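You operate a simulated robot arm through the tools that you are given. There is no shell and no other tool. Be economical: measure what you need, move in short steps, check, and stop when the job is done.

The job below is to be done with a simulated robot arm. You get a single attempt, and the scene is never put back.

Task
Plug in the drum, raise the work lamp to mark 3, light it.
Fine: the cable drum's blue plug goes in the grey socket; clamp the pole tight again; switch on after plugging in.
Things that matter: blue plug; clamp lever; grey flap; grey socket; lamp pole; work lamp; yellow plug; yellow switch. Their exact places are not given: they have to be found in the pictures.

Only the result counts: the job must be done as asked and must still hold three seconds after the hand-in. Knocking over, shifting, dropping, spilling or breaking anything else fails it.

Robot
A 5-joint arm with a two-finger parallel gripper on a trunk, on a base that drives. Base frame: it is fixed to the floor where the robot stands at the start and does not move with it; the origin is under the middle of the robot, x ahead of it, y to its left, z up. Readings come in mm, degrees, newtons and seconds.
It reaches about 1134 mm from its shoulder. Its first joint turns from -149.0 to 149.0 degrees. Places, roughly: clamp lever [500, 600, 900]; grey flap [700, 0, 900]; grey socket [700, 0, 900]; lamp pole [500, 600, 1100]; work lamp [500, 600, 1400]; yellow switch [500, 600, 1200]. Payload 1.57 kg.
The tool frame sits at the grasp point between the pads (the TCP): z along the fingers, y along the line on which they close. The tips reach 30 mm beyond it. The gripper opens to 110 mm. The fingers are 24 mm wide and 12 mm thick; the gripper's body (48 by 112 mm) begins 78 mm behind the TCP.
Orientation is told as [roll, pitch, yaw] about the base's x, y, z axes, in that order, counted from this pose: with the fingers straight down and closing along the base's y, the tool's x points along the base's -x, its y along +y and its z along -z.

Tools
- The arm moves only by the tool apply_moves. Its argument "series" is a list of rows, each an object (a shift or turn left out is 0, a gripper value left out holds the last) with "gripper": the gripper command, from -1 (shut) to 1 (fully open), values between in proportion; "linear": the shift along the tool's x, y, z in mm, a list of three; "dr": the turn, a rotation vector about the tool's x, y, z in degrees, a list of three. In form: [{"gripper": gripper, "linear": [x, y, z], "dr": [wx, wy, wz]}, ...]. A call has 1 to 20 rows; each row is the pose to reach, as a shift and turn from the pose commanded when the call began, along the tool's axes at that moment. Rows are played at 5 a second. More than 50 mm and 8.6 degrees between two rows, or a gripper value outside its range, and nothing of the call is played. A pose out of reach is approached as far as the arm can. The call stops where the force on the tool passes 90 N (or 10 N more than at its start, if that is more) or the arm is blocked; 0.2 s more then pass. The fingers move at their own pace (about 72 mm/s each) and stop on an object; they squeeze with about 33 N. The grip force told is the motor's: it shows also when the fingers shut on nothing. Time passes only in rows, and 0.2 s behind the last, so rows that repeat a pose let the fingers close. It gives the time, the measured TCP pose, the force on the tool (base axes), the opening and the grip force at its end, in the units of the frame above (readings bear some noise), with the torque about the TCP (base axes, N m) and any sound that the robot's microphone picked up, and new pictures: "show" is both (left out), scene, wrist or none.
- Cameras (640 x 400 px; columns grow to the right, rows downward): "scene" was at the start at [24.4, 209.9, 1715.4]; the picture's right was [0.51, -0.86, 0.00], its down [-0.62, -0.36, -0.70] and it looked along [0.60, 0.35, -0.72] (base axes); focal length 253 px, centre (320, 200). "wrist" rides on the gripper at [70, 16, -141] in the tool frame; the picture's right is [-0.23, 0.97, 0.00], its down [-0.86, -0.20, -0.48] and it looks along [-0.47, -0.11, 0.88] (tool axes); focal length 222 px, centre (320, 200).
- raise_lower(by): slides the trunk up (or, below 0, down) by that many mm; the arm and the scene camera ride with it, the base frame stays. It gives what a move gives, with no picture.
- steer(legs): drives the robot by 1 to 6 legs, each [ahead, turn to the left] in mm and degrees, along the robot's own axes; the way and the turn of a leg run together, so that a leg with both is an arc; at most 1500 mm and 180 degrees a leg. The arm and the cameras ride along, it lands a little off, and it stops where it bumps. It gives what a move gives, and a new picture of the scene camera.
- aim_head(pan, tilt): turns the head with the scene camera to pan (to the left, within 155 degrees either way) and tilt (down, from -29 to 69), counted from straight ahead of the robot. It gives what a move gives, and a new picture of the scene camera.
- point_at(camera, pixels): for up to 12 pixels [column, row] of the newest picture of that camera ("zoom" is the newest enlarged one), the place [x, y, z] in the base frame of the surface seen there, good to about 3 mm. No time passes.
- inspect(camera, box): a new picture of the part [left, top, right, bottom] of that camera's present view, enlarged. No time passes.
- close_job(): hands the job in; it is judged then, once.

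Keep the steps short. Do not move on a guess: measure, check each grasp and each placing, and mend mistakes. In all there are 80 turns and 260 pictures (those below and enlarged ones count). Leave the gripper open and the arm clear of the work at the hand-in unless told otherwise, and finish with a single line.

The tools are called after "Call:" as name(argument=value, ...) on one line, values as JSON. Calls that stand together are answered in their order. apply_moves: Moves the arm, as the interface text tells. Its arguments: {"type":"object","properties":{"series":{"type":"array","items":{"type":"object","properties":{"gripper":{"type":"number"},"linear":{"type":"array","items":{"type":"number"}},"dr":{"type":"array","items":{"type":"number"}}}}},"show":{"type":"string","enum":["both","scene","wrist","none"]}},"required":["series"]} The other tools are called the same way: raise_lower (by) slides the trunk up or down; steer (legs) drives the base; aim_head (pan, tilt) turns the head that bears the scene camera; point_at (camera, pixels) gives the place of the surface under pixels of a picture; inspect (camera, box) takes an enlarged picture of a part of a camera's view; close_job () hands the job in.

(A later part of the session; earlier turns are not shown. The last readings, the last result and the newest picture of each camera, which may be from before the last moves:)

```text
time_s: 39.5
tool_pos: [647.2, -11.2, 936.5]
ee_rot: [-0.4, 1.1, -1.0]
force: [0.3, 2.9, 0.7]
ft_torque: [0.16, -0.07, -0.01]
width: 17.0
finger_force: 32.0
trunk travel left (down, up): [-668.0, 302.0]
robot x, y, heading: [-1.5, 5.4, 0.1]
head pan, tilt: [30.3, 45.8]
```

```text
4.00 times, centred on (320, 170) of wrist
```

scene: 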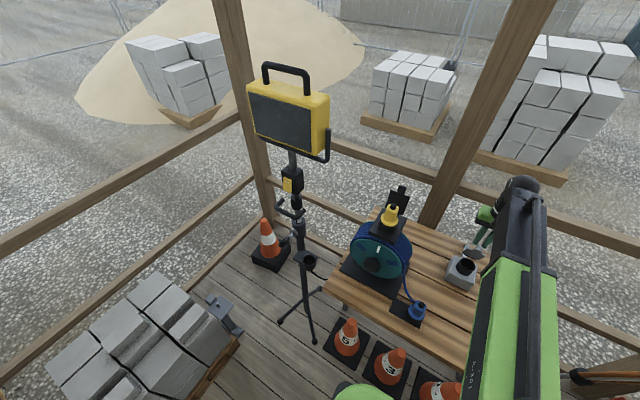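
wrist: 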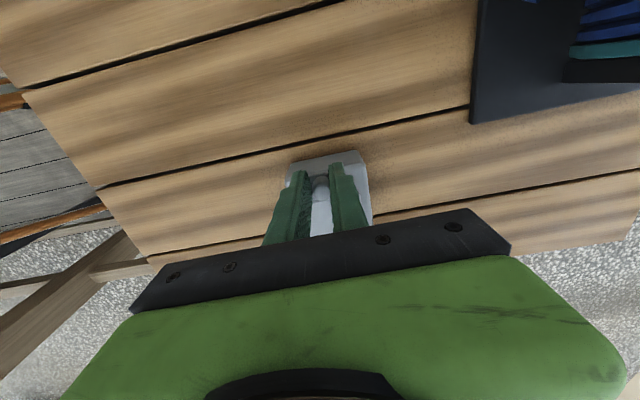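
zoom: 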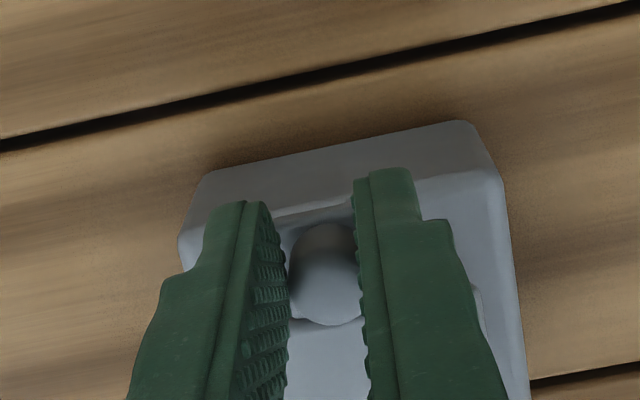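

Same grip as before, so I'll repeat the same proven arc.

Call:
raise_lower(by=16)

Call:
apply_moves(series=[{"linear": [-4, 0, 0]}, {"linear": [-8, 0, 0]}], show="none")

Call:
raise_lower(by=15)

Call:
apply_moves(series=[{"linear": [-4, 0, 0]}, {"linear": [-8, 0, 0]}], show="none")

Call:
raise_lower(by=6)

Call:
apply_moves(series=[{"linear": [-3, 0, 0]}, {"linear": [-6, 0, 0]}], show="none")

Call:
raise_lower(by=6)

Call:
apply_moves(series=[{"linear": [-3, 0, 0]}, {"linear": [-6, 0, 0]}], show="none")

Call:
raise_lower(by=5)

Call:
apply_moves(series=[{"linear": [-3, 0, 0]}, {"linear": [-6, 0, 0]}], show="none")

Call:
raise_lower(by=5)

Call:
apply_moves(series=[{"linear": [-3, 0, 0]}, {"linear": [-7, 0, 0]}], show="none")

Call:
raise_lower(by=4)

Call:
apply_moves(series=[{"linear": [-3, 0, 0]}, {"linear": [-7, 0, 0]}], show="none")

Call:
raise_lower(by=4)

Call:
apply_moves(series=[{"linear": [-4, 0, 0]}, {"linear": [-8, 0, 0]}], show="none")

Call:
raise_lower(by=3)

Call:
apply_moves(series=[{"linear": [-5, 0, 0]}, {"linear": [-10, 0, 0]}], show="none")

Call:
raise_lower(by=2)

Call:
apply_moves(series=[{"linear": [-5, 0, 0]}, {"linear": [-10, 0, 0]}, {"linear": [-14, 0, 0]}], show="none")

Call:
apply_moves(series=[{"linear": [-5, 0, 0]}, {"linear": [-10, 0, 0]}, {"linear": [-14, 0, 0]}], show="wrist")

Call:
inspect(camera="wrist", box=[240, 60, 400, 220])

```text
time_s: 40.2
tool_pos: [650.7, -12.0, 950.2]
ee_rot: [-0.3, 0.9, -1.0]
force: [11.1, 4.8, -0.7]
ft_torque: [0.12, -0.52, 0.04]
width: 16.7
finger_force: 32.7
trunk travel left (down, up): [-684.0, 286.0]
robot x, y, heading: [3.7, -2.2, -0.2]
head pan, tilt: [30.3, 45.8]
```

```text
time_s: 40.8
tool_pos: [653.3, -12.1, 952.7]
ee_rot: [-0.3, 1.3, -0.8]
force: [-21.7, 5.2, 5.0]
ft_torque: [0.23, 0.77, -0.09]
width: 17.3
finger_force: 32.0
trunk travel left (down, up): [-684.0, 286.0]
robot x, y, heading: [-2.9, 1.3, 0.3]
head pan, tilt: [30.3, 45.8]
```

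```text
time_s: 41.4
tool_pos: [659.0, -12.1, 964.9]
ee_rot: [-0.4, 0.9, -0.9]
force: [14.6, 3.4, -0.4]
ft_torque: [0.08, -0.92, -0.03]
width: 16.8
finger_force: 32.3
trunk travel left (down, up): [-699.0, 271.0]
robot x, y, heading: [2.0, 0.8, -0.1]
head pan, tilt: [30.3, 45.8]
```

```text
time_s: 42.0
tool_pos: [662.0, -12.2, 966.3]
ee_rot: [-0.2, 1.5, -0.9]
force: [-17.3, 4.7, 0.6]
ft_torque: [0.18, 1.13, 0.01]
width: 16.9
finger_force: 32.0
trunk travel left (down, up): [-699.0, 271.0]
robot x, y, heading: [0.0, -0.4, 0.2]
head pan, tilt: [30.3, 45.8]
```

```text
time_s: 42.6
tool_pos: [665.2, -11.2, 971.7]
ee_rot: [-0.3, 1.0, -1.0]
force: [-2.1, 5.4, -4.1]
ft_torque: [0.19, 0.5, 0.0]
width: 16.7
finger_force: 31.8
trunk travel left (down, up): [-705.0, 265.0]
robot x, y, heading: [0.7, 0.6, 0.2]
head pan, tilt: [30.3, 45.8]
```

```text
time_s: 43.2
tool_pos: [667.2, -12.4, 973.3]
ee_rot: [-0.2, 1.2, -0.8]
force: [-19.4, 5.7, 7.7]
ft_torque: [0.19, 0.99, 0.01]
width: 16.9
finger_force: 32.0
trunk travel left (down, up): [-705.0, 265.0]
robot x, y, heading: [-0.1, -3.3, 0.2]
head pan, tilt: [30.3, 45.8]
```

```text
time_s: 43.7
tool_pos: [670.5, -12.4, 978.1]
ee_rot: [-0.3, 1.1, -0.9]
force: [-0.9, 4.6, -4.4]
ft_torque: [0.11, 0.32, 0.0]
width: 16.7
finger_force: 31.5
trunk travel left (down, up): [-711.0, 259.0]
robot x, y, heading: [1.6, -0.9, -0.1]
head pan, tilt: [30.3, 45.8]
```

```text
time_s: 44.3
tool_pos: [673.6, -13.8, 979.2]
ee_rot: [-0.1, 1.2, -0.9]
force: [-17.5, 5.2, 4.7]
ft_torque: [0.15, 1.11, -0.02]
width: 17.1
finger_force: 32.1
trunk travel left (down, up): [-711.0, 259.0]
robot x, y, heading: [-0.4, -2.2, -0.4]
head pan, tilt: [30.3, 45.8]
```

```text
time_s: 44.9
tool_pos: [678.6, -13.1, 982.6]
ee_rot: [-0.3, 1.0, -0.8]
force: [-2.0, 4.2, -6.0]
ft_torque: [0.12, 0.46, -0.04]
width: 16.9
finger_force: 31.3
trunk travel left (down, up): [-716.0, 254.0]
robot x, y, heading: [0.3, 0.2, 0.0]
head pan, tilt: [30.3, 45.8]
```

```text
time_s: 45.5
tool_pos: [679.3, -12.8, 984.1]
ee_rot: [-0.3, 1.2, -0.9]
force: [-17.0, 6.0, 5.7]
ft_torque: [0.14, 1.06, -0.01]
width: 16.9
finger_force: 31.5
trunk travel left (down, up): [-716.0, 254.0]
robot x, y, heading: [2.9, -0.5, -0.1]
head pan, tilt: [30.3, 45.8]
```

```text
time_s: 46.0
tool_pos: [684.3, -13.4, 987.3]
ee_rot: [-0.3, 1.0, -0.9]
force: [-0.2, 5.3, -6.5]
ft_torque: [0.18, 0.4, -0.03]
width: 16.8
finger_force: 31.6
trunk travel left (down, up): [-721.0, 249.0]
robot x, y, heading: [3.9, -1.9, -0.0]
head pan, tilt: [30.3, 45.8]
```

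```text
time_s: 46.6
tool_pos: [687.7, -12.6, 989.5]
ee_rot: [-0.3, 1.2, -0.9]
force: [-16.1, 4.5, 7.2]
ft_torque: [0.2, 1.09, -0.05]
width: 17.1
finger_force: 31.8
trunk travel left (down, up): [-721.0, 249.0]
robot x, y, heading: [-2.5, 4.5, 0.2]
head pan, tilt: [30.3, 45.8]
```

```text
time_s: 47.1
tool_pos: [690.4, -12.9, 993.1]
ee_rot: [-0.4, 1.0, -0.9]
force: [-3.6, 5.1, -6.1]
ft_torque: [0.17, 0.62, -0.05]
width: 16.9
finger_force: 32.0
trunk travel left (down, up): [-725.0, 245.0]
robot x, y, heading: [1.2, 0.7, -0.2]
head pan, tilt: [30.3, 45.8]
```

```text
time_s: 47.7
tool_pos: [694.5, -12.5, 992.8]
ee_rot: [-0.4, 1.1, -0.9]
force: [-16.5, 5.6, 10.2]
ft_torque: [0.22, 1.11, -0.01]
width: 17.2
finger_force: 31.6
trunk travel left (down, up): [-725.0, 245.0]
robot x, y, heading: [-1.2, -2.9, -0.1]
head pan, tilt: [30.3, 45.8]
```

```text
time_s: 48.2
tool_pos: [696.9, -12.8, 996.4]
ee_rot: [-0.3, 1.0, -0.9]
force: [-2.5, 6.3, -6.8]
ft_torque: [0.2, 0.55, -0.07]
width: 17.0
finger_force: 31.7
trunk travel left (down, up): [-729.0, 241.0]
robot x, y, heading: [3.5, -0.2, -0.2]
head pan, tilt: [30.3, 45.8]
```

```text
time_s: 48.9
tool_pos: [701.3, -12.7, 997.7]
ee_rot: [-0.4, 1.1, -0.9]
force: [-14.6, 6.4, 10.5]
ft_torque: [0.23, 1.12, -0.06]
width: 17.0
finger_force: 32.6
trunk travel left (down, up): [-729.0, 241.0]
robot x, y, heading: [-0.1, 1.5, -0.0]
head pan, tilt: [30.3, 45.8]
```

```text
time_s: 49.4
tool_pos: [705.4, -12.8, 999.3]
ee_rot: [-0.3, 1.2, -1.0]
force: [-5.6, 6.0, -5.6]
ft_torque: [0.18, 0.74, -0.08]
width: 16.7
finger_force: 31.7
trunk travel left (down, up): [-732.0, 238.0]
robot x, y, heading: [4.8, -3.6, -0.0]
head pan, tilt: [30.3, 45.8]
```

```text
time_s: 50.0
tool_pos: [712.4, -13.9, 1000.8]
ee_rot: [-0.4, 1.1, -0.9]
force: [-14.2, 4.4, 13.7]
ft_torque: [0.13, 1.08, -0.1]
width: 16.9
finger_force: 31.9
trunk travel left (down, up): [-732.0, 238.0]
robot x, y, heading: [4.7, 0.9, -0.1]
head pan, tilt: [30.3, 45.8]
```

```text
time_s: 50.5
tool_pos: [714.4, -13.3, 1001.1]
ee_rot: [-0.4, 1.2, -0.9]
force: [-9.7, 3.0, -0.7]
ft_torque: [0.11, 1.0, -0.02]
width: 17.1
finger_force: 31.8
trunk travel left (down, up): [-734.0, 236.0]
robot x, y, heading: [2.5, -2.0, -0.1]
head pan, tilt: [30.3, 45.8]
```

```text
time_s: 51.3
tool_pos: [727.2, -12.5, 1001.4]
ee_rot: [-0.4, 1.0, -0.9]
force: [-11.1, 3.2, 13.1]
ft_torque: [0.09, 1.04, -0.04]
width: 17.0
finger_force: 32.3
trunk travel left (down, up): [-734.0, 236.0]
robot x, y, heading: [0.2, -0.6, 0.1]
head pan, tilt: [30.3, 45.8]
```

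```text
time_s: 52.1
tool_pos: [743.5, -14.5, 1001.6]
ee_rot: [-0.4, 0.9, -0.9]
force: [0.1, -0.2, -0.4]
ft_torque: [0.01, -0.01, 0.01]
width: 0.0
finger_force: 22.1
trunk travel left (down, up): [-734.0, 236.0]
robot x, y, heading: [-1.5, 1.8, 0.0]
head pan, tilt: [30.3, 45.8]
```

wrist: 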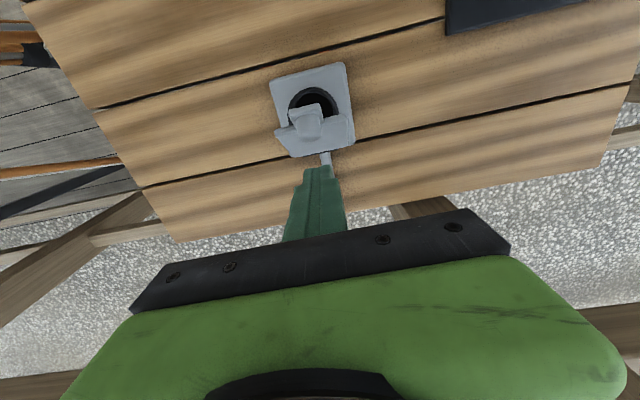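

```text
2.50 times, centred on (320, 140) of wrist
```

zoom: 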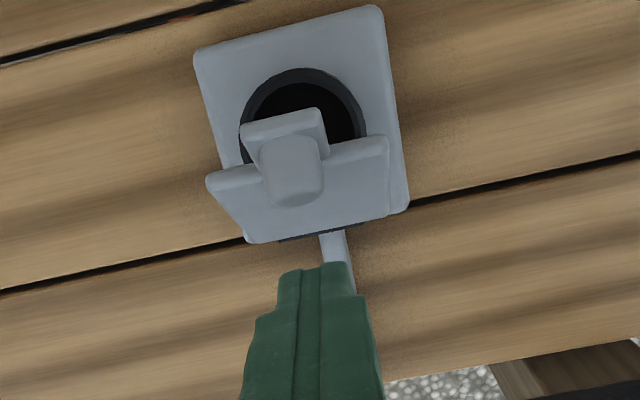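

The grip slipped, but the flap is still half open. I'll hold one tick to see whether it stays or falls.

Call:
apply_moves(series=[{"linear": [0, 0, 0]}], show="wrist")

```text
time_s: 52.5
tool_pos: [742.9, -13.9, 1001.7]
ee_rot: [-0.2, 1.0, -1.0]
force: [-0.3, -0.6, -0.2]
ft_torque: [-0.03, 0.0, 0.01]
width: 0.0
finger_force: 21.3
trunk travel left (down, up): [-734.0, 236.0]
robot x, y, heading: [-2.3, -1.5, 0.1]
head pan, tilt: [30.3, 45.8]
```

wrist: 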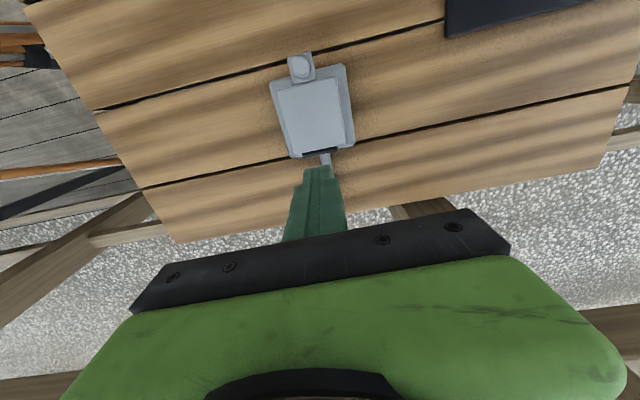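

It falls shut within 0.4 s. I'll measure the hinge and flap precisely before the next try.

Call:
inspect(camera="wrist", box=[260, 40, 380, 180])

Call:
point_at(camera="wrist", pixels=[[312, 155], [320, 153], [330, 150], [275, 82], [338, 70], [300, 67], [293, 152], [350, 140], [301, 60], [312, 110]])

Call:
inspect(camera="scene", box=[430, 220, 510, 300])

Call:
inspect(camera="scene", box=[360, 170, 430, 240])

```text
2.86 times, centred on (320, 110) of wrist
```

zoom: 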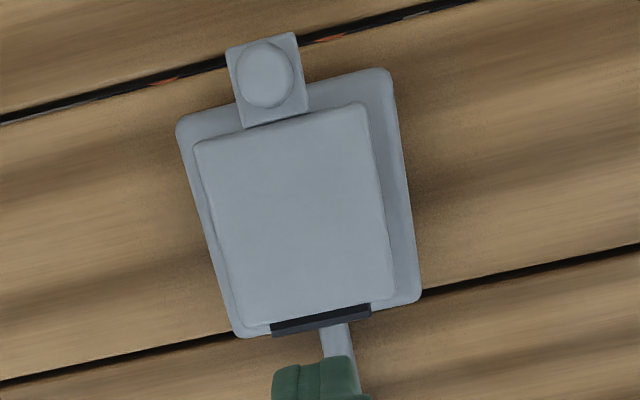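

```text
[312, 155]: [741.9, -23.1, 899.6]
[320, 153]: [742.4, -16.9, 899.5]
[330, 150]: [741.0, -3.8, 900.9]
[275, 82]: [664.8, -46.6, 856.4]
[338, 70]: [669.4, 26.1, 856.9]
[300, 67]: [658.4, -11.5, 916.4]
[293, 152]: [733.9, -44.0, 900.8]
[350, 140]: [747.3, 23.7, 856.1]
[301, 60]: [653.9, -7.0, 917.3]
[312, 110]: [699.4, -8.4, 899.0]
```

```text
5.00 times, centred on (470, 260) of scene
```

zoom: 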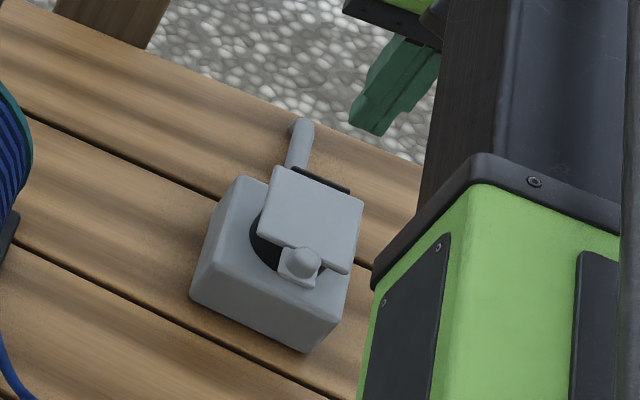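

```text
5.71 times, centred on (395, 205) of scene
```

zoom: 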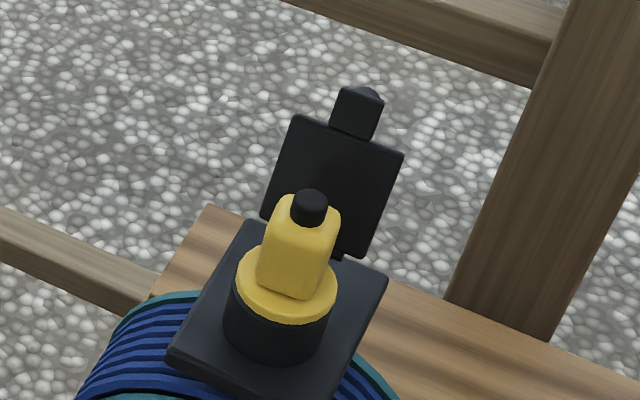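

The drum's own flap stands open leaning back, so flaps stay only well past vertical. The hinge is at x=742, so the knob moves to the far side and mine only reached about 85°. I'll regrip with a 6 mm offset away from the robot and use the corrected arc (R=87).

Call:
apply_moves(series=[{"gripper": -0.4, "linear": [40, 1.5, 0]}, {"linear": [81, 1.5, 0]}, {"linear": [81, 1.5, 0]}], show="none")

Call:
raise_lower(by=-67)

Call:
apply_moves(series=[{"gripper": -1}, {}, {}], show="wrist")

Call:
inspect(camera="wrist", box=[260, 120, 380, 220])

```text
time_s: 53.3
tool_pos: [661.9, -11.4, 1000.3]
ee_rot: [-0.3, 1.2, -1.0]
force: [0.5, 1.0, 0.0]
ft_torque: [-0.03, -0.02, 0.0]
width: 32.8
finger_force: 0.0
trunk travel left (down, up): [-734.0, 236.0]
robot x, y, heading: [-2.8, 2.2, 0.3]
head pan, tilt: [30.3, 45.8]
```

```text
time_s: 54.4
tool_pos: [662.2, -11.5, 934.2]
ee_rot: [-0.3, 1.2, -0.9]
force: [0.4, 0.1, 0.7]
ft_torque: [-0.02, -0.02, -0.03]
width: 33.1
finger_force: 0.1
trunk travel left (down, up): [-667.0, 303.0]
robot x, y, heading: [2.9, 0.3, -0.0]
head pan, tilt: [30.3, 45.8]
```

```text
time_s: 55.1
tool_pos: [662.6, -12.0, 934.7]
ee_rot: [-0.3, 1.1, -0.9]
force: [1.0, -3.5, 0.5]
ft_torque: [-0.05, -0.08, -0.04]
width: 16.8
finger_force: 32.0
trunk travel left (down, up): [-667.0, 303.0]
robot x, y, heading: [1.1, -0.7, -0.0]
head pan, tilt: [30.3, 45.8]
```

wrist: 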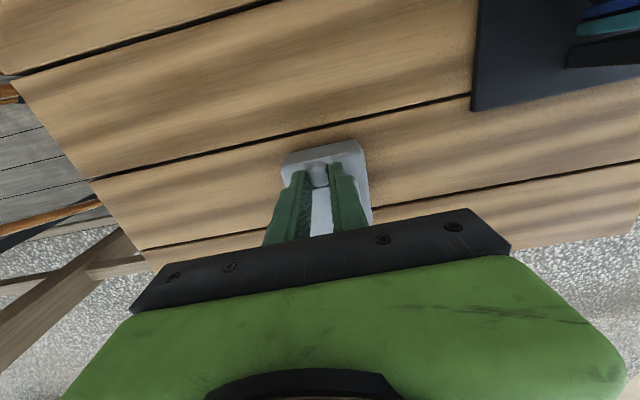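

```text
4.00 times, centred on (320, 170) of wrist
```

zoom: 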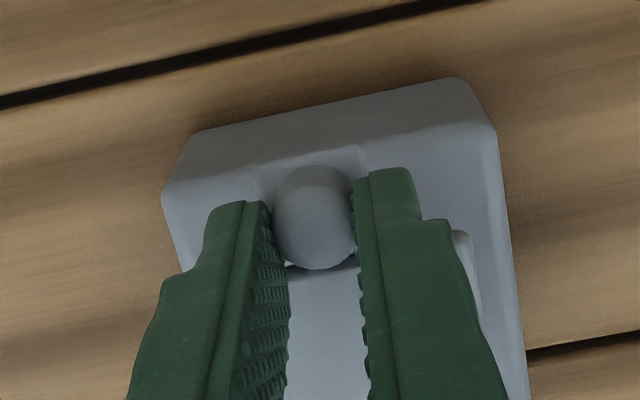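

The pads only just cover the knob's centre, so I'll reopen, shift 3 mm toward the robot, and regrip.

Call:
apply_moves(series=[{"gripper": -0.5}, {"linear": [3.5, 0, 0]}, {"linear": [3.5, 0, 0], "gripper": -1}, {"linear": [3.5, 0, 0]}, {"linear": [3.5, 0, 0]}], show="none")

Call:
raise_lower(by=8)

Call:
apply_moves(series=[{"linear": [-3, 0, 0]}], show="none")

Call:
raise_lower(by=9)

Call:
apply_moves(series=[{"linear": [-3, 0, 0]}, {"linear": [-5, 0, 0]}], show="none")

Call:
raise_lower(by=8)

Call:
apply_moves(series=[{"linear": [-2, 0, 0]}, {"linear": [-4, 0, 0]}], show="none")

Call:
raise_lower(by=8)

Call:
apply_moves(series=[{"linear": [-2, 0, 0]}, {"linear": [-4, 0, 0]}], show="none")

Call:
raise_lower(by=6)

Call:
apply_moves(series=[{"linear": [-2, 0, 0]}, {"linear": [-5, 0, 0]}], show="none")

Call:
raise_lower(by=6)

Call:
apply_moves(series=[{"linear": [-2, 0, 0]}, {"linear": [-5, 0, 0]}], show="none")

Call:
raise_lower(by=5)

Call:
apply_moves(series=[{"linear": [-3, 0, 0]}, {"linear": [-6, 0, 0]}], show="none")

Call:
raise_lower(by=5)

Call:
apply_moves(series=[{"linear": [-3, 0, 0]}, {"linear": [-6, 0, 0]}], show="wrist")

Call:
inspect(camera="wrist", box=[260, 100, 380, 220])

```text
time_s: 56.4
tool_pos: [659.0, -11.6, 933.4]
ee_rot: [-0.2, 1.2, -0.9]
force: [-0.7, -3.1, 0.3]
ft_torque: [-0.03, -0.04, -0.02]
width: 16.8
finger_force: 32.0
trunk travel left (down, up): [-667.0, 303.0]
robot x, y, heading: [-0.8, -1.2, -0.1]
head pan, tilt: [30.3, 45.8]
```

```text
time_s: 56.9
tool_pos: [660.8, -12.3, 941.6]
ee_rot: [-0.2, 1.1, -0.9]
force: [4.4, -4.3, -4.8]
ft_torque: [-0.04, 0.14, -0.01]
width: 17.0
finger_force: 32.0
trunk travel left (down, up): [-675.0, 295.0]
robot x, y, heading: [0.6, -1.8, 0.3]
head pan, tilt: [30.3, 45.8]
```

```text
time_s: 57.3
tool_pos: [658.8, -12.7, 943.4]
ee_rot: [-0.4, 1.4, -0.9]
force: [-11.4, -2.2, -7.1]
ft_torque: [0.01, 1.06, -0.05]
width: 16.5
finger_force: 31.7
trunk travel left (down, up): [-675.0, 295.0]
robot x, y, heading: [-0.1, -3.8, -0.2]
head pan, tilt: [30.3, 45.8]
```

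```text
time_s: 57.9
tool_pos: [662.9, -11.9, 951.3]
ee_rot: [-0.3, 1.1, -0.9]
force: [3.2, -2.5, -1.6]
ft_torque: [-0.02, -0.01, -0.05]
width: 16.7
finger_force: 31.6
trunk travel left (down, up): [-684.0, 286.0]
robot x, y, heading: [4.1, 0.6, -0.0]
head pan, tilt: [30.3, 45.8]
```

```text
time_s: 58.5
tool_pos: [664.1, -12.2, 952.0]
ee_rot: [-0.3, 1.2, -0.9]
force: [-19.1, -0.8, -0.6]
ft_torque: [0.02, 1.05, -0.02]
width: 16.7
finger_force: 31.9
trunk travel left (down, up): [-684.0, 286.0]
robot x, y, heading: [-0.7, -3.2, 0.1]
head pan, tilt: [30.3, 45.8]
```

```text
time_s: 59.1
tool_pos: [667.9, -11.2, 959.9]
ee_rot: [-0.3, 1.0, -0.9]
force: [1.5, -1.3, -1.8]
ft_torque: [0.03, 0.04, -0.05]
width: 16.6
finger_force: 31.9
trunk travel left (down, up): [-692.0, 278.0]
robot x, y, heading: [0.5, 2.3, 0.1]
head pan, tilt: [30.3, 45.8]
```

```text
time_s: 59.7
tool_pos: [668.8, -12.3, 959.6]
ee_rot: [-0.4, 1.3, -0.9]
force: [-14.7, -1.0, -2.6]
ft_torque: [0.02, 1.13, -0.03]
width: 16.7
finger_force: 32.0
trunk travel left (down, up): [-692.0, 278.0]
robot x, y, heading: [-1.2, -2.5, 0.0]
head pan, tilt: [30.3, 45.8]
```

```text
time_s: 60.2
tool_pos: [671.5, -12.6, 966.2]
ee_rot: [-0.3, 1.0, -0.9]
force: [4.7, -1.3, -4.2]
ft_torque: [-0.01, -0.11, 0.01]
width: 16.7
finger_force: 32.2
trunk travel left (down, up): [-700.0, 270.0]
robot x, y, heading: [-0.1, -1.2, -0.2]
head pan, tilt: [30.3, 45.8]
```

```text
time_s: 60.8
tool_pos: [671.7, -12.6, 967.4]
ee_rot: [-0.3, 1.3, -0.9]
force: [-10.6, -1.5, -4.8]
ft_torque: [0.0, 1.15, -0.02]
width: 16.8
finger_force: 31.8
trunk travel left (down, up): [-700.0, 270.0]
robot x, y, heading: [0.5, 2.9, 0.2]
head pan, tilt: [30.3, 45.8]
```

```text
time_s: 61.4
tool_pos: [675.6, -11.2, 971.3]
ee_rot: [-0.3, 1.0, -0.9]
force: [2.3, -2.3, -5.5]
ft_torque: [-0.02, 0.16, -0.01]
width: 16.6
finger_force: 31.6
trunk travel left (down, up): [-706.0, 264.0]
robot x, y, heading: [-1.0, -2.2, -0.1]
head pan, tilt: [30.3, 45.8]
```

```text
time_s: 62.0
tool_pos: [676.9, -11.3, 973.8]
ee_rot: [-0.2, 1.2, -0.9]
force: [-13.9, -0.9, 0.7]
ft_torque: [-0.01, 1.16, -0.04]
width: 16.7
finger_force: 32.2
trunk travel left (down, up): [-706.0, 264.0]
robot x, y, heading: [1.2, 2.1, -0.1]
head pan, tilt: [30.3, 45.8]
```

```text
time_s: 62.5
tool_pos: [680.7, -13.9, 977.8]
ee_rot: [-0.3, 1.0, -0.9]
force: [1.5, -0.9, -6.4]
ft_torque: [-0.07, 0.12, 0.01]
width: 16.7
finger_force: 32.1
trunk travel left (down, up): [-712.0, 258.0]
robot x, y, heading: [4.1, -0.3, 0.0]
head pan, tilt: [30.3, 45.8]
```

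```text
time_s: 63.1
tool_pos: [681.9, -12.5, 979.4]
ee_rot: [-0.3, 1.3, -0.9]
force: [-13.8, -2.1, -0.2]
ft_torque: [-0.04, 1.17, -0.04]
width: 16.7
finger_force: 32.0
trunk travel left (down, up): [-712.0, 258.0]
robot x, y, heading: [-1.3, -0.6, -0.1]
head pan, tilt: [30.3, 45.8]
```

```text
time_s: 63.7
tool_pos: [686.2, -12.9, 984.1]
ee_rot: [-0.3, 1.0, -1.0]
force: [0.3, -3.0, -6.9]
ft_torque: [-0.08, 0.27, -0.02]
width: 16.7
finger_force: 32.2
trunk travel left (down, up): [-717.0, 253.0]
robot x, y, heading: [-2.4, -0.9, 0.1]
head pan, tilt: [30.3, 45.8]
```

```text
time_s: 64.3
tool_pos: [687.4, -12.4, 986.1]
ee_rot: [-0.3, 1.2, -0.9]
force: [-15.9, -0.9, 4.1]
ft_torque: [0.01, 1.19, 0.0]
width: 17.2
finger_force: 31.9
trunk travel left (down, up): [-717.0, 253.0]
robot x, y, heading: [-1.6, -2.6, -0.0]
head pan, tilt: [30.3, 45.8]
```

```text
time_s: 64.8
tool_pos: [691.3, -12.1, 988.8]
ee_rot: [-0.3, 1.0, -0.9]
force: [0.5, -2.3, -6.5]
ft_torque: [-0.02, 0.31, -0.03]
width: 16.7
finger_force: 31.8
trunk travel left (down, up): [-722.0, 248.0]
robot x, y, heading: [-0.5, -2.5, -0.2]
head pan, tilt: [30.3, 45.8]
```

```text
time_s: 65.4
tool_pos: [693.2, -12.0, 989.8]
ee_rot: [-0.3, 1.2, -0.9]
force: [-15.4, -2.3, 3.5]
ft_torque: [-0.05, 1.22, -0.04]
width: 16.9
finger_force: 32.5
trunk travel left (down, up): [-722.0, 248.0]
robot x, y, heading: [-2.5, -0.8, -0.0]
head pan, tilt: [30.3, 45.8]
```

wrist: 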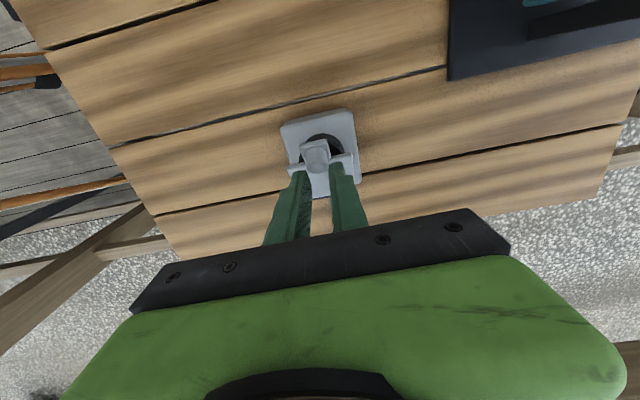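

```text
3.33 times, centred on (320, 160) of wrist
```

zoom: 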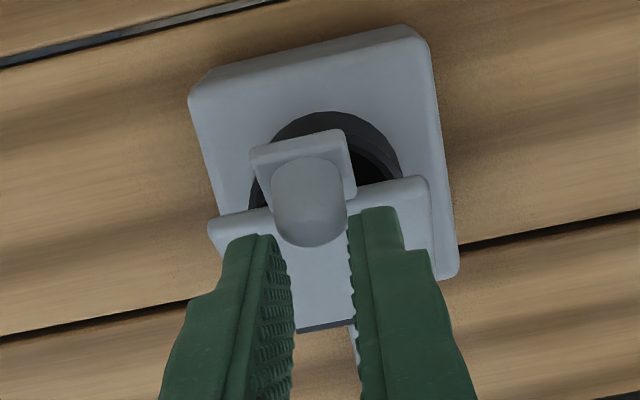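

Tool positions match the R=87 arc exactly (about 53°), so there is no slip. I'll continue past vertical to about 112°.

Call:
raise_lower(by=5)

Call:
apply_moves(series=[{"linear": [-3, 0, 0]}, {"linear": [-6, 0, 0]}], show="none")

Call:
raise_lower(by=4)

Call:
apply_moves(series=[{"linear": [-3, 0, 0]}, {"linear": [-7, 0, 0]}], show="none")

Call:
raise_lower(by=3)

Call:
apply_moves(series=[{"linear": [-3, 0, 0]}, {"linear": [-7, 0, 0]}], show="none")

Call:
raise_lower(by=3)

Call:
apply_moves(series=[{"linear": [-3, 0, 0]}, {"linear": [-7, 0, 0]}], show="none")

Call:
raise_lower(by=2)

Call:
apply_moves(series=[{"linear": [-4, 0, 0]}, {"linear": [-8, 0, 0]}], show="none")

Call:
raise_lower(by=2)

Call:
apply_moves(series=[{"linear": [-4, 0, 0]}, {"linear": [-8, 0, 0]}], show="none")

Call:
apply_moves(series=[{"linear": [-4, 0, 0]}, {"linear": [-8, 0, 0]}], show="wrist")

Call:
inspect(camera="wrist", box=[260, 80, 380, 220])

```text
time_s: 66.0
tool_pos: [697.2, -12.8, 994.5]
ee_rot: [-0.2, 1.0, -0.9]
force: [1.8, -3.0, -6.9]
ft_torque: [-0.07, 0.13, 0.04]
width: 16.9
finger_force: 31.3
trunk travel left (down, up): [-727.0, 243.0]
robot x, y, heading: [2.2, -1.5, 0.0]
head pan, tilt: [30.3, 45.8]
```

```text
time_s: 66.6
tool_pos: [700.4, -12.9, 993.8]
ee_rot: [-0.3, 1.2, -0.9]
force: [-13.2, -1.1, 1.5]
ft_torque: [-0.03, 1.19, -0.01]
width: 16.8
finger_force: 32.1
trunk travel left (down, up): [-727.0, 243.0]
robot x, y, heading: [2.3, -3.3, 0.1]
head pan, tilt: [30.3, 45.8]
```

```text
time_s: 67.1
tool_pos: [703.8, -13.6, 997.9]
ee_rot: [-0.3, 1.0, -0.9]
force: [0.0, -2.0, -8.1]
ft_torque: [-0.03, 0.35, 0.04]
width: 16.7
finger_force: 32.5
trunk travel left (down, up): [-731.0, 239.0]
robot x, y, heading: [1.0, 0.6, -0.2]
head pan, tilt: [30.3, 45.8]
```

```text
time_s: 67.7
tool_pos: [707.1, -13.1, 999.9]
ee_rot: [-0.3, 1.2, -0.8]
force: [-13.2, -2.0, 5.0]
ft_torque: [-0.03, 1.19, -0.01]
width: 16.7
finger_force: 32.6
trunk travel left (down, up): [-731.0, 239.0]
robot x, y, heading: [-1.1, 1.3, 0.1]
head pan, tilt: [30.3, 45.8]
```

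```text
time_s: 68.2
tool_pos: [707.6, -14.1, 1000.2]
ee_rot: [-0.3, 1.1, -0.8]
force: [-3.4, -2.3, -6.9]
ft_torque: [-0.09, 0.65, 0.04]
width: 16.7
finger_force: 31.8
trunk travel left (down, up): [-734.0, 236.0]
robot x, y, heading: [-5.8, -3.9, 0.0]
head pan, tilt: [30.3, 45.8]
```

```text
time_s: 68.8
tool_pos: [713.0, -13.7, 1001.4]
ee_rot: [-0.2, 1.1, -0.9]
force: [-13.7, -2.3, 9.0]
ft_torque: [-0.05, 1.24, 0.03]
width: 16.8
finger_force: 31.4
trunk travel left (down, up): [-734.0, 236.0]
robot x, y, heading: [-1.2, 5.2, 0.0]
head pan, tilt: [30.3, 45.8]
```

```text
time_s: 69.3
tool_pos: [717.4, -14.8, 1005.1]
ee_rot: [-0.3, 1.0, -0.9]
force: [-0.4, -0.2, -0.2]
ft_torque: [0.03, -0.03, -0.05]
width: 0.0
finger_force: 21.4
trunk travel left (down, up): [-737.0, 233.0]
robot x, y, heading: [-0.1, -0.6, -0.1]
head pan, tilt: [30.3, 45.8]
```

```text
time_s: 69.9
tool_pos: [722.4, -14.0, 1003.6]
ee_rot: [-0.3, 1.2, -1.0]
force: [0.1, 0.3, -0.3]
ft_torque: [0.0, 0.03, -0.02]
width: 0.0
finger_force: 21.0
trunk travel left (down, up): [-737.0, 233.0]
robot x, y, heading: [0.7, -1.6, 0.0]
head pan, tilt: [30.3, 45.8]
```

```text
time_s: 70.5
tool_pos: [722.2, -13.1, 1005.7]
ee_rot: [-0.3, 1.1, -0.9]
force: [0.2, -0.6, -0.5]
ft_torque: [0.04, 0.02, 0.01]
width: 0.0
finger_force: 21.2
trunk travel left (down, up): [-739.0, 231.0]
robot x, y, heading: [1.7, -2.1, 0.0]
head pan, tilt: [30.3, 45.8]
```

```text
time_s: 71.0
tool_pos: [729.4, -14.0, 1006.9]
ee_rot: [-0.3, 1.1, -1.0]
force: [0.1, -0.7, 0.1]
ft_torque: [0.01, -0.02, -0.02]
width: 0.0
finger_force: 20.9
trunk travel left (down, up): [-739.0, 231.0]
robot x, y, heading: [1.9, 0.5, 0.2]
head pan, tilt: [30.3, 45.8]
```

```text
time_s: 71.6
tool_pos: [730.2, -13.1, 1007.9]
ee_rot: [-0.4, 1.2, -0.9]
force: [-0.4, -0.1, 0.1]
ft_torque: [0.02, 0.04, 0.03]
width: 0.0
finger_force: 21.4
trunk travel left (down, up): [-741.0, 229.0]
robot x, y, heading: [-3.2, -0.9, -0.2]
head pan, tilt: [30.3, 45.8]
```

```text
time_s: 72.2
tool_pos: [739.0, -13.3, 1007.1]
ee_rot: [-0.3, 1.1, -0.8]
force: [0.0, -0.1, -0.1]
ft_torque: [0.01, 0.0, -0.02]
width: 0.1
finger_force: 21.6
trunk travel left (down, up): [-741.0, 229.0]
robot x, y, heading: [3.5, -1.2, 0.1]
head pan, tilt: [30.3, 45.8]
```

```text
time_s: 72.8
tool_pos: [745.6, -13.0, 1008.4]
ee_rot: [-0.3, 1.1, -1.0]
force: [-0.5, 0.1, -0.2]
ft_torque: [-0.01, -0.01, 0.02]
width: 0.0
finger_force: 21.3
trunk travel left (down, up): [-741.0, 229.0]
robot x, y, heading: [0.0, 2.1, -0.3]
head pan, tilt: [30.3, 45.8]
```

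wrist: 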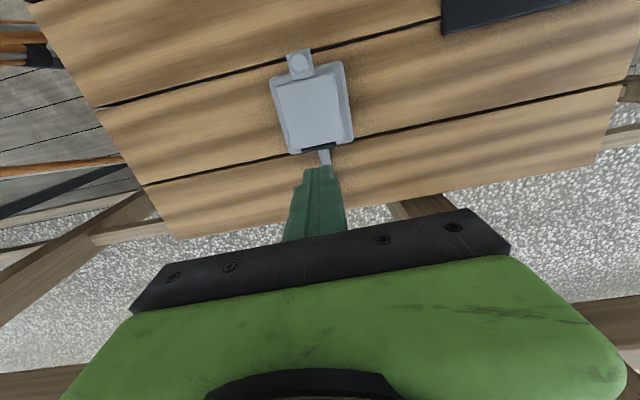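

```text
2.86 times, centred on (320, 150) of wrist
```

zoom: 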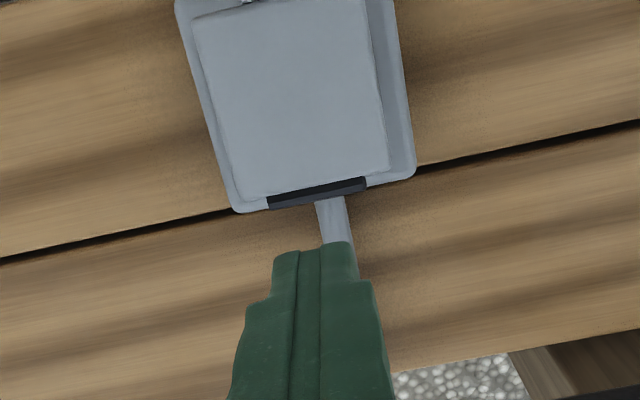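

It slipped again around 70°, since the knob alone is too small a hold. I'll instead pinch the 20 mm wide tongue itself, deeper, with the fingers offset 5 mm toward the robot so they clear the wide plate when vertical.

Call:
apply_moves(series=[{"gripper": -0.4, "linear": [40, 1.5, 0]}, {"linear": [80, 1.5, 0]}, {"linear": [94, 1.5, 0]}, {"linear": [94, 1.5, 0]}], show="none")

Call:
raise_lower(by=-87)

Call:
apply_moves(series=[{"gripper": -1}, {}, {}], show="wrist")

Call:
inspect(camera="wrist", box=[260, 120, 380, 220])

```text
time_s: 73.8
tool_pos: [652.5, -9.8, 1008.2]
ee_rot: [-0.4, 1.2, -0.9]
force: [0.7, 0.0, -1.0]
ft_torque: [-0.02, -0.01, 0.01]
width: 33.0
finger_force: 0.1
trunk travel left (down, up): [-741.0, 229.0]
robot x, y, heading: [0.4, -2.6, -0.1]
head pan, tilt: [30.3, 45.8]
```

```text
time_s: 75.0
tool_pos: [652.7, -10.9, 920.3]
ee_rot: [-0.3, 1.1, -0.9]
force: [-0.2, 0.5, -0.5]
ft_torque: [0.01, 0.01, 0.01]
width: 32.8
finger_force: 0.1
trunk travel left (down, up): [-654.0, 316.0]
robot x, y, heading: [3.8, -4.3, 0.0]
head pan, tilt: [30.3, 45.8]
```

```text
time_s: 75.8
tool_pos: [653.2, -11.6, 921.1]
ee_rot: [-0.2, 1.1, -0.8]
force: [1.1, -6.2, 1.1]
ft_torque: [-0.04, -0.13, -0.57]
width: 23.4
finger_force: 35.5
trunk travel left (down, up): [-654.0, 316.0]
robot x, y, heading: [-1.1, -2.8, 0.0]
head pan, tilt: [30.3, 45.8]
```

wrist: 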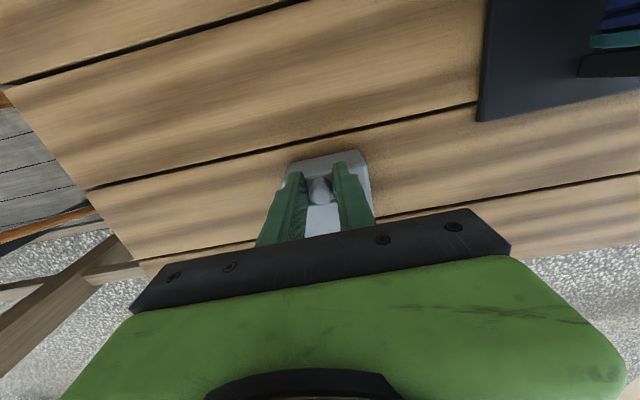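

```text
4.00 times, centred on (320, 170) of wrist
```

zoom: 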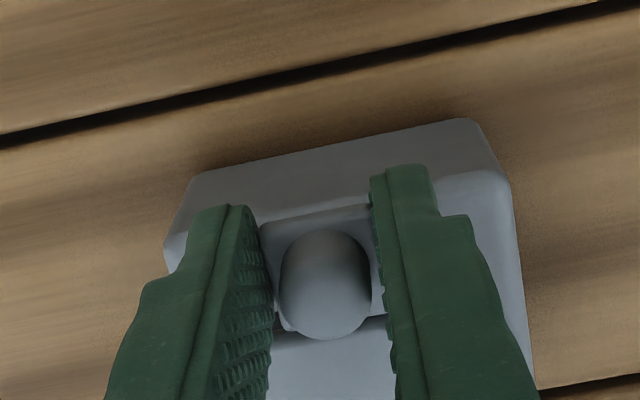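

The tongue is pinched (23.4 mm). I'll follow the arc, first half.

Call:
raise_lower(by=12)

Call:
apply_moves(series=[{"linear": [-3, 0, 0]}], show="none")

Call:
raise_lower(by=14)

Call:
apply_moves(series=[{"linear": [-3, 0, 0]}, {"linear": [-6, 0, 0]}], show="none")

Call:
raise_lower(by=14)

Call:
apply_moves(series=[{"linear": [-4, 0, 0]}, {"linear": [-8, 0, 0]}], show="none")

Call:
raise_lower(by=7)

Call:
apply_moves(series=[{"linear": [-5, 0, 0]}], show="none")

Call:
raise_lower(by=7)

Call:
apply_moves(series=[{"linear": [-5, 0, 0]}], show="none")

Call:
raise_lower(by=6)

Call:
apply_moves(series=[{"linear": [-6, 0, 0]}], show="wrist")

Call:
inspect(camera="wrist", box=[260, 100, 380, 220])

```text
time_s: 76.4
tool_pos: [653.3, -12.3, 932.9]
ee_rot: [-0.3, 1.1, -0.9]
force: [2.1, -8.1, -2.2]
ft_torque: [-0.18, 0.17, -0.59]
width: 23.2
finger_force: 35.3
trunk travel left (down, up): [-666.0, 304.0]
robot x, y, heading: [1.1, 0.1, -0.2]
head pan, tilt: [30.3, 45.8]
```

```text
time_s: 76.8
tool_pos: [653.7, -12.5, 932.9]
ee_rot: [-0.3, 1.4, -0.9]
force: [-15.3, -8.5, -7.3]
ft_torque: [-0.09, 1.2, -0.5]
width: 23.2
finger_force: 35.7
trunk travel left (down, up): [-666.0, 304.0]
robot x, y, heading: [-1.0, -1.7, -0.0]
head pan, tilt: [30.3, 45.8]
```

```text
time_s: 77.4
tool_pos: [656.9, -10.9, 945.9]
ee_rot: [-0.3, 1.0, -0.9]
force: [4.9, -8.6, 0.7]
ft_torque: [-0.28, -0.23, -0.67]
width: 23.5
finger_force: 35.4
trunk travel left (down, up): [-680.0, 290.0]
robot x, y, heading: [-2.5, -0.0, 0.1]
head pan, tilt: [30.3, 45.8]
```

```text
time_s: 78.0
tool_pos: [658.6, -11.5, 948.2]
ee_rot: [-0.2, 1.2, -1.0]
force: [-22.9, -8.4, -0.9]
ft_torque: [-0.23, 1.23, -0.73]
width: 23.5
finger_force: 36.0
trunk travel left (down, up): [-680.0, 290.0]
robot x, y, heading: [-0.2, 2.3, -0.2]
head pan, tilt: [30.3, 45.8]
```

```text
time_s: 78.6
tool_pos: [665.5, -12.3, 962.9]
ee_rot: [-0.3, 0.9, -0.8]
force: [10.4, -9.2, -0.1]
ft_torque: [-0.34, -0.67, -0.5]
width: 23.6
finger_force: 35.9
trunk travel left (down, up): [-694.0, 276.0]
robot x, y, heading: [2.9, -0.2, -0.1]
head pan, tilt: [30.3, 45.8]
```

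```text
time_s: 79.2
tool_pos: [665.7, -12.2, 962.4]
ee_rot: [-0.3, 1.3, -1.0]
force: [-22.9, -10.2, 4.3]
ft_torque: [-0.28, 1.21, -0.55]
width: 23.7
finger_force: 35.4
trunk travel left (down, up): [-694.0, 276.0]
robot x, y, heading: [3.0, 1.7, 0.1]
head pan, tilt: [30.3, 45.8]
```

```text
time_s: 79.8
tool_pos: [670.6, -12.8, 966.8]
ee_rot: [-0.3, 1.0, -0.9]
force: [-4.0, -10.5, -2.2]
ft_torque: [-0.36, 0.45, -0.26]
width: 23.3
finger_force: 35.9
trunk travel left (down, up): [-701.0, 269.0]
robot x, y, heading: [3.0, 3.2, -0.2]
head pan, tilt: [30.3, 45.8]
```

```text
time_s: 80.2
tool_pos: [671.6, -11.8, 968.4]
ee_rot: [-0.3, 1.2, -0.9]
force: [-22.0, -9.8, 3.1]
ft_torque: [-0.35, 1.25, -0.32]
width: 23.2
finger_force: 36.3
trunk travel left (down, up): [-701.0, 269.0]
robot x, y, heading: [3.1, -0.3, -0.1]
head pan, tilt: [30.3, 45.8]
```

```text
time_s: 80.8
tool_pos: [677.2, -12.5, 974.2]
ee_rot: [-0.3, 1.0, -0.9]
force: [0.4, -9.5, -3.6]
ft_torque: [-0.38, 0.2, -0.13]
width: 23.3
finger_force: 35.5
trunk travel left (down, up): [-708.0, 262.0]
robot x, y, heading: [1.5, 3.0, 0.3]
head pan, tilt: [30.3, 45.8]
```

```text
time_s: 81.2
tool_pos: [677.4, -11.8, 975.9]
ee_rot: [-0.3, 1.3, -0.9]
force: [-17.5, -11.1, -0.1]
ft_torque: [-0.3, 1.26, -0.19]
width: 23.4
finger_force: 36.0
trunk travel left (down, up): [-708.0, 262.0]
robot x, y, heading: [-2.7, 0.1, 0.2]
head pan, tilt: [30.3, 45.8]
```

```text
time_s: 81.7
tool_pos: [681.3, -11.2, 980.2]
ee_rot: [-0.4, 1.1, -0.9]
force: [0.8, -11.5, -5.5]
ft_torque: [-0.4, 0.23, -0.02]
width: 23.4
finger_force: 36.0
trunk travel left (down, up): [-714.0, 256.0]
robot x, y, heading: [-2.5, 0.7, -0.0]
head pan, tilt: [30.3, 45.8]
```

```text
time_s: 82.1
tool_pos: [682.0, -12.7, 982.5]
ee_rot: [-0.4, 1.4, -0.9]
force: [-16.6, -11.6, 2.4]
ft_torque: [-0.35, 1.34, -0.03]
width: 23.4
finger_force: 35.5
trunk travel left (down, up): [-714.0, 256.0]
robot x, y, heading: [-0.4, -3.7, 0.2]
head pan, tilt: [30.3, 45.8]
```

wrist: 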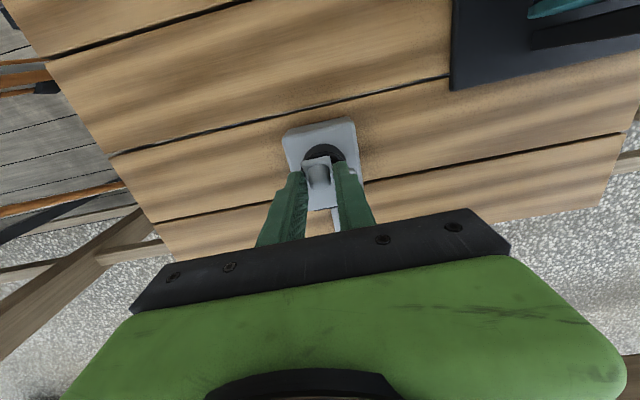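

```text
3.33 times, centred on (320, 160) of wrist
```

zoom: 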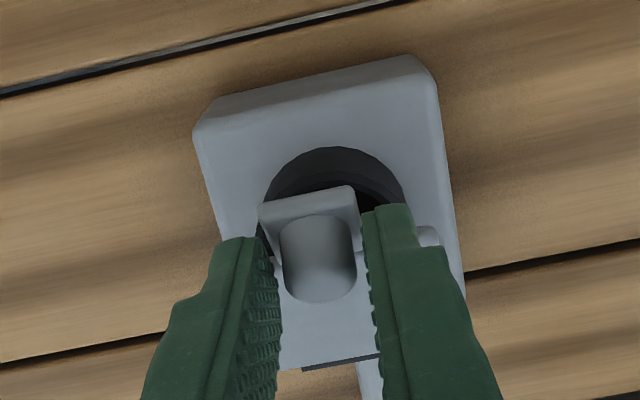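

On the arc at about 48°, firm. I'll continue the second half.

Call:
raise_lower(by=6)

Call:
apply_moves(series=[{"linear": [-4, 0, 0]}, {"linear": [-7, 0, 0]}], show="none")

Call:
raise_lower(by=5)

Call:
apply_moves(series=[{"linear": [-4, 0, 0]}, {"linear": [-8, 0, 0]}], show="none")

Call:
raise_lower(by=4)

Call:
apply_moves(series=[{"linear": [-4, 0, 0]}, {"linear": [-7, 0, 0]}], show="none")

Call:
raise_lower(by=3)

Call:
apply_moves(series=[{"linear": [-4, 0, 0]}, {"linear": [-7, 0, 0]}], show="none")

Call:
raise_lower(by=2)

Call:
apply_moves(series=[{"linear": [-4, 0, 0]}, {"linear": [-8, 0, 0]}], show="wrist")

Call:
inspect(camera="wrist", box=[260, 100, 380, 220])

```text
time_s: 82.7
tool_pos: [686.5, -14.2, 986.5]
ee_rot: [-0.3, 0.9, -0.8]
force: [1.2, -10.9, -6.1]
ft_torque: [-0.35, 0.19, 0.11]
width: 23.4
finger_force: 35.6
trunk travel left (down, up): [-720.0, 250.0]
robot x, y, heading: [-2.6, -1.6, 0.1]
head pan, tilt: [30.3, 45.8]
```

```text
time_s: 83.2
tool_pos: [689.9, -12.6, 988.5]
ee_rot: [-0.3, 1.1, -0.9]
force: [-19.5, -10.4, 7.0]
ft_torque: [-0.32, 1.29, 0.05]
width: 23.2
finger_force: 35.0
trunk travel left (down, up): [-720.0, 250.0]
robot x, y, heading: [-0.5, 0.3, -0.1]
head pan, tilt: [30.3, 45.8]
```

```text
time_s: 83.8
tool_pos: [694.1, -13.8, 992.5]
ee_rot: [-0.3, 1.0, -0.9]
force: [-0.3, -11.9, -8.1]
ft_torque: [-0.22, 0.31, -0.1]
width: 16.7
finger_force: 32.0
trunk travel left (down, up): [-725.0, 245.0]
robot x, y, heading: [-0.6, 1.2, -0.1]
head pan, tilt: [30.3, 45.8]
```

```text
time_s: 84.4
tool_pos: [697.8, -12.5, 994.2]
ee_rot: [-0.2, 1.2, -0.8]
force: [-15.5, -12.5, 6.9]
ft_torque: [-0.18, 1.1, -0.1]
width: 16.9
finger_force: 31.8
trunk travel left (down, up): [-725.0, 245.0]
robot x, y, heading: [-1.7, -1.2, -0.0]
head pan, tilt: [30.3, 45.8]
```

```text
time_s: 84.9
tool_pos: [701.5, -13.6, 995.6]
ee_rot: [-0.3, 1.0, -0.9]
force: [-1.6, -12.4, -7.9]
ft_torque: [-0.3, 0.5, 0.05]
width: 16.6
finger_force: 31.7
trunk travel left (down, up): [-729.0, 241.0]
robot x, y, heading: [1.0, -0.8, 0.2]
head pan, tilt: [30.3, 45.8]
```

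```text
time_s: 85.5
tool_pos: [706.0, -13.0, 997.7]
ee_rot: [-0.4, 1.3, -0.9]
force: [-15.2, -12.8, 7.5]
ft_torque: [-0.3, 1.13, 0.0]
width: 16.9
finger_force: 32.3
trunk travel left (down, up): [-729.0, 241.0]
robot x, y, heading: [1.2, -1.3, -0.0]
head pan, tilt: [30.3, 45.8]
```

```text
time_s: 86.0
tool_pos: [707.9, -13.2, 999.3]
ee_rot: [-0.2, 1.0, -0.9]
force: [-4.8, -15.4, -6.2]
ft_torque: [-0.36, 0.7, 0.13]
width: 16.8
finger_force: 32.0
trunk travel left (down, up): [-732.0, 238.0]
robot x, y, heading: [0.0, 1.3, -0.0]
head pan, tilt: [30.3, 45.8]
```

```text
time_s: 86.6
tool_pos: [714.0, -13.0, 1001.0]
ee_rot: [-0.2, 1.1, -1.1]
force: [-13.7, -15.5, 7.9]
ft_torque: [-0.39, 1.17, 0.11]
width: 16.6
finger_force: 31.8
trunk travel left (down, up): [-732.0, 238.0]
robot x, y, heading: [-2.3, -0.7, 0.3]
head pan, tilt: [30.3, 45.8]
```

```text
time_s: 87.2
tool_pos: [714.9, -13.3, 998.9]
ee_rot: [-0.2, 1.1, -0.9]
force: [-7.8, -15.0, -4.0]
ft_torque: [-0.37, 0.94, 0.14]
width: 16.9
finger_force: 31.8
trunk travel left (down, up): [-734.0, 236.0]
robot x, y, heading: [2.3, 0.1, -0.2]
head pan, tilt: [30.3, 45.8]
```

```text
time_s: 87.8
tool_pos: [720.9, -14.1, 1003.2]
ee_rot: [-0.3, 1.1, -0.8]
force: [-13.9, -14.1, 11.2]
ft_torque: [-0.31, 1.12, 0.02]
width: 16.5
finger_force: 31.7
trunk travel left (down, up): [-734.0, 236.0]
robot x, y, heading: [-2.1, 1.0, -0.1]
head pan, tilt: [30.3, 45.8]
```

wrist: 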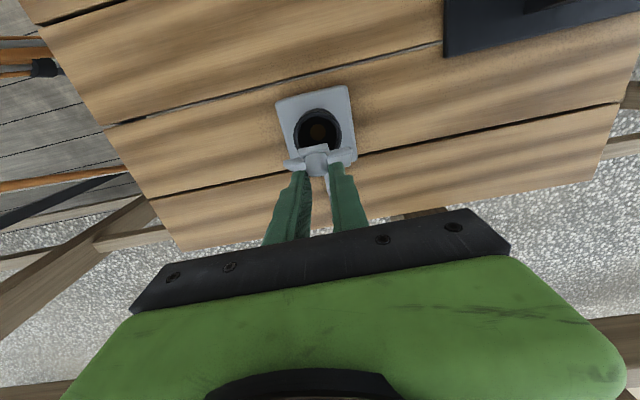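

```text
3.33 times, centred on (320, 160) of wrist
```

zoom: 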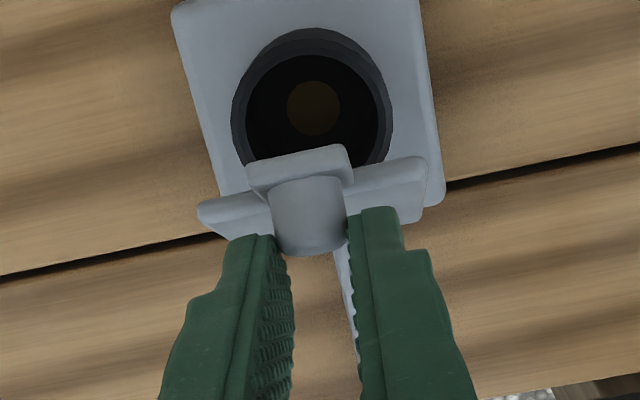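

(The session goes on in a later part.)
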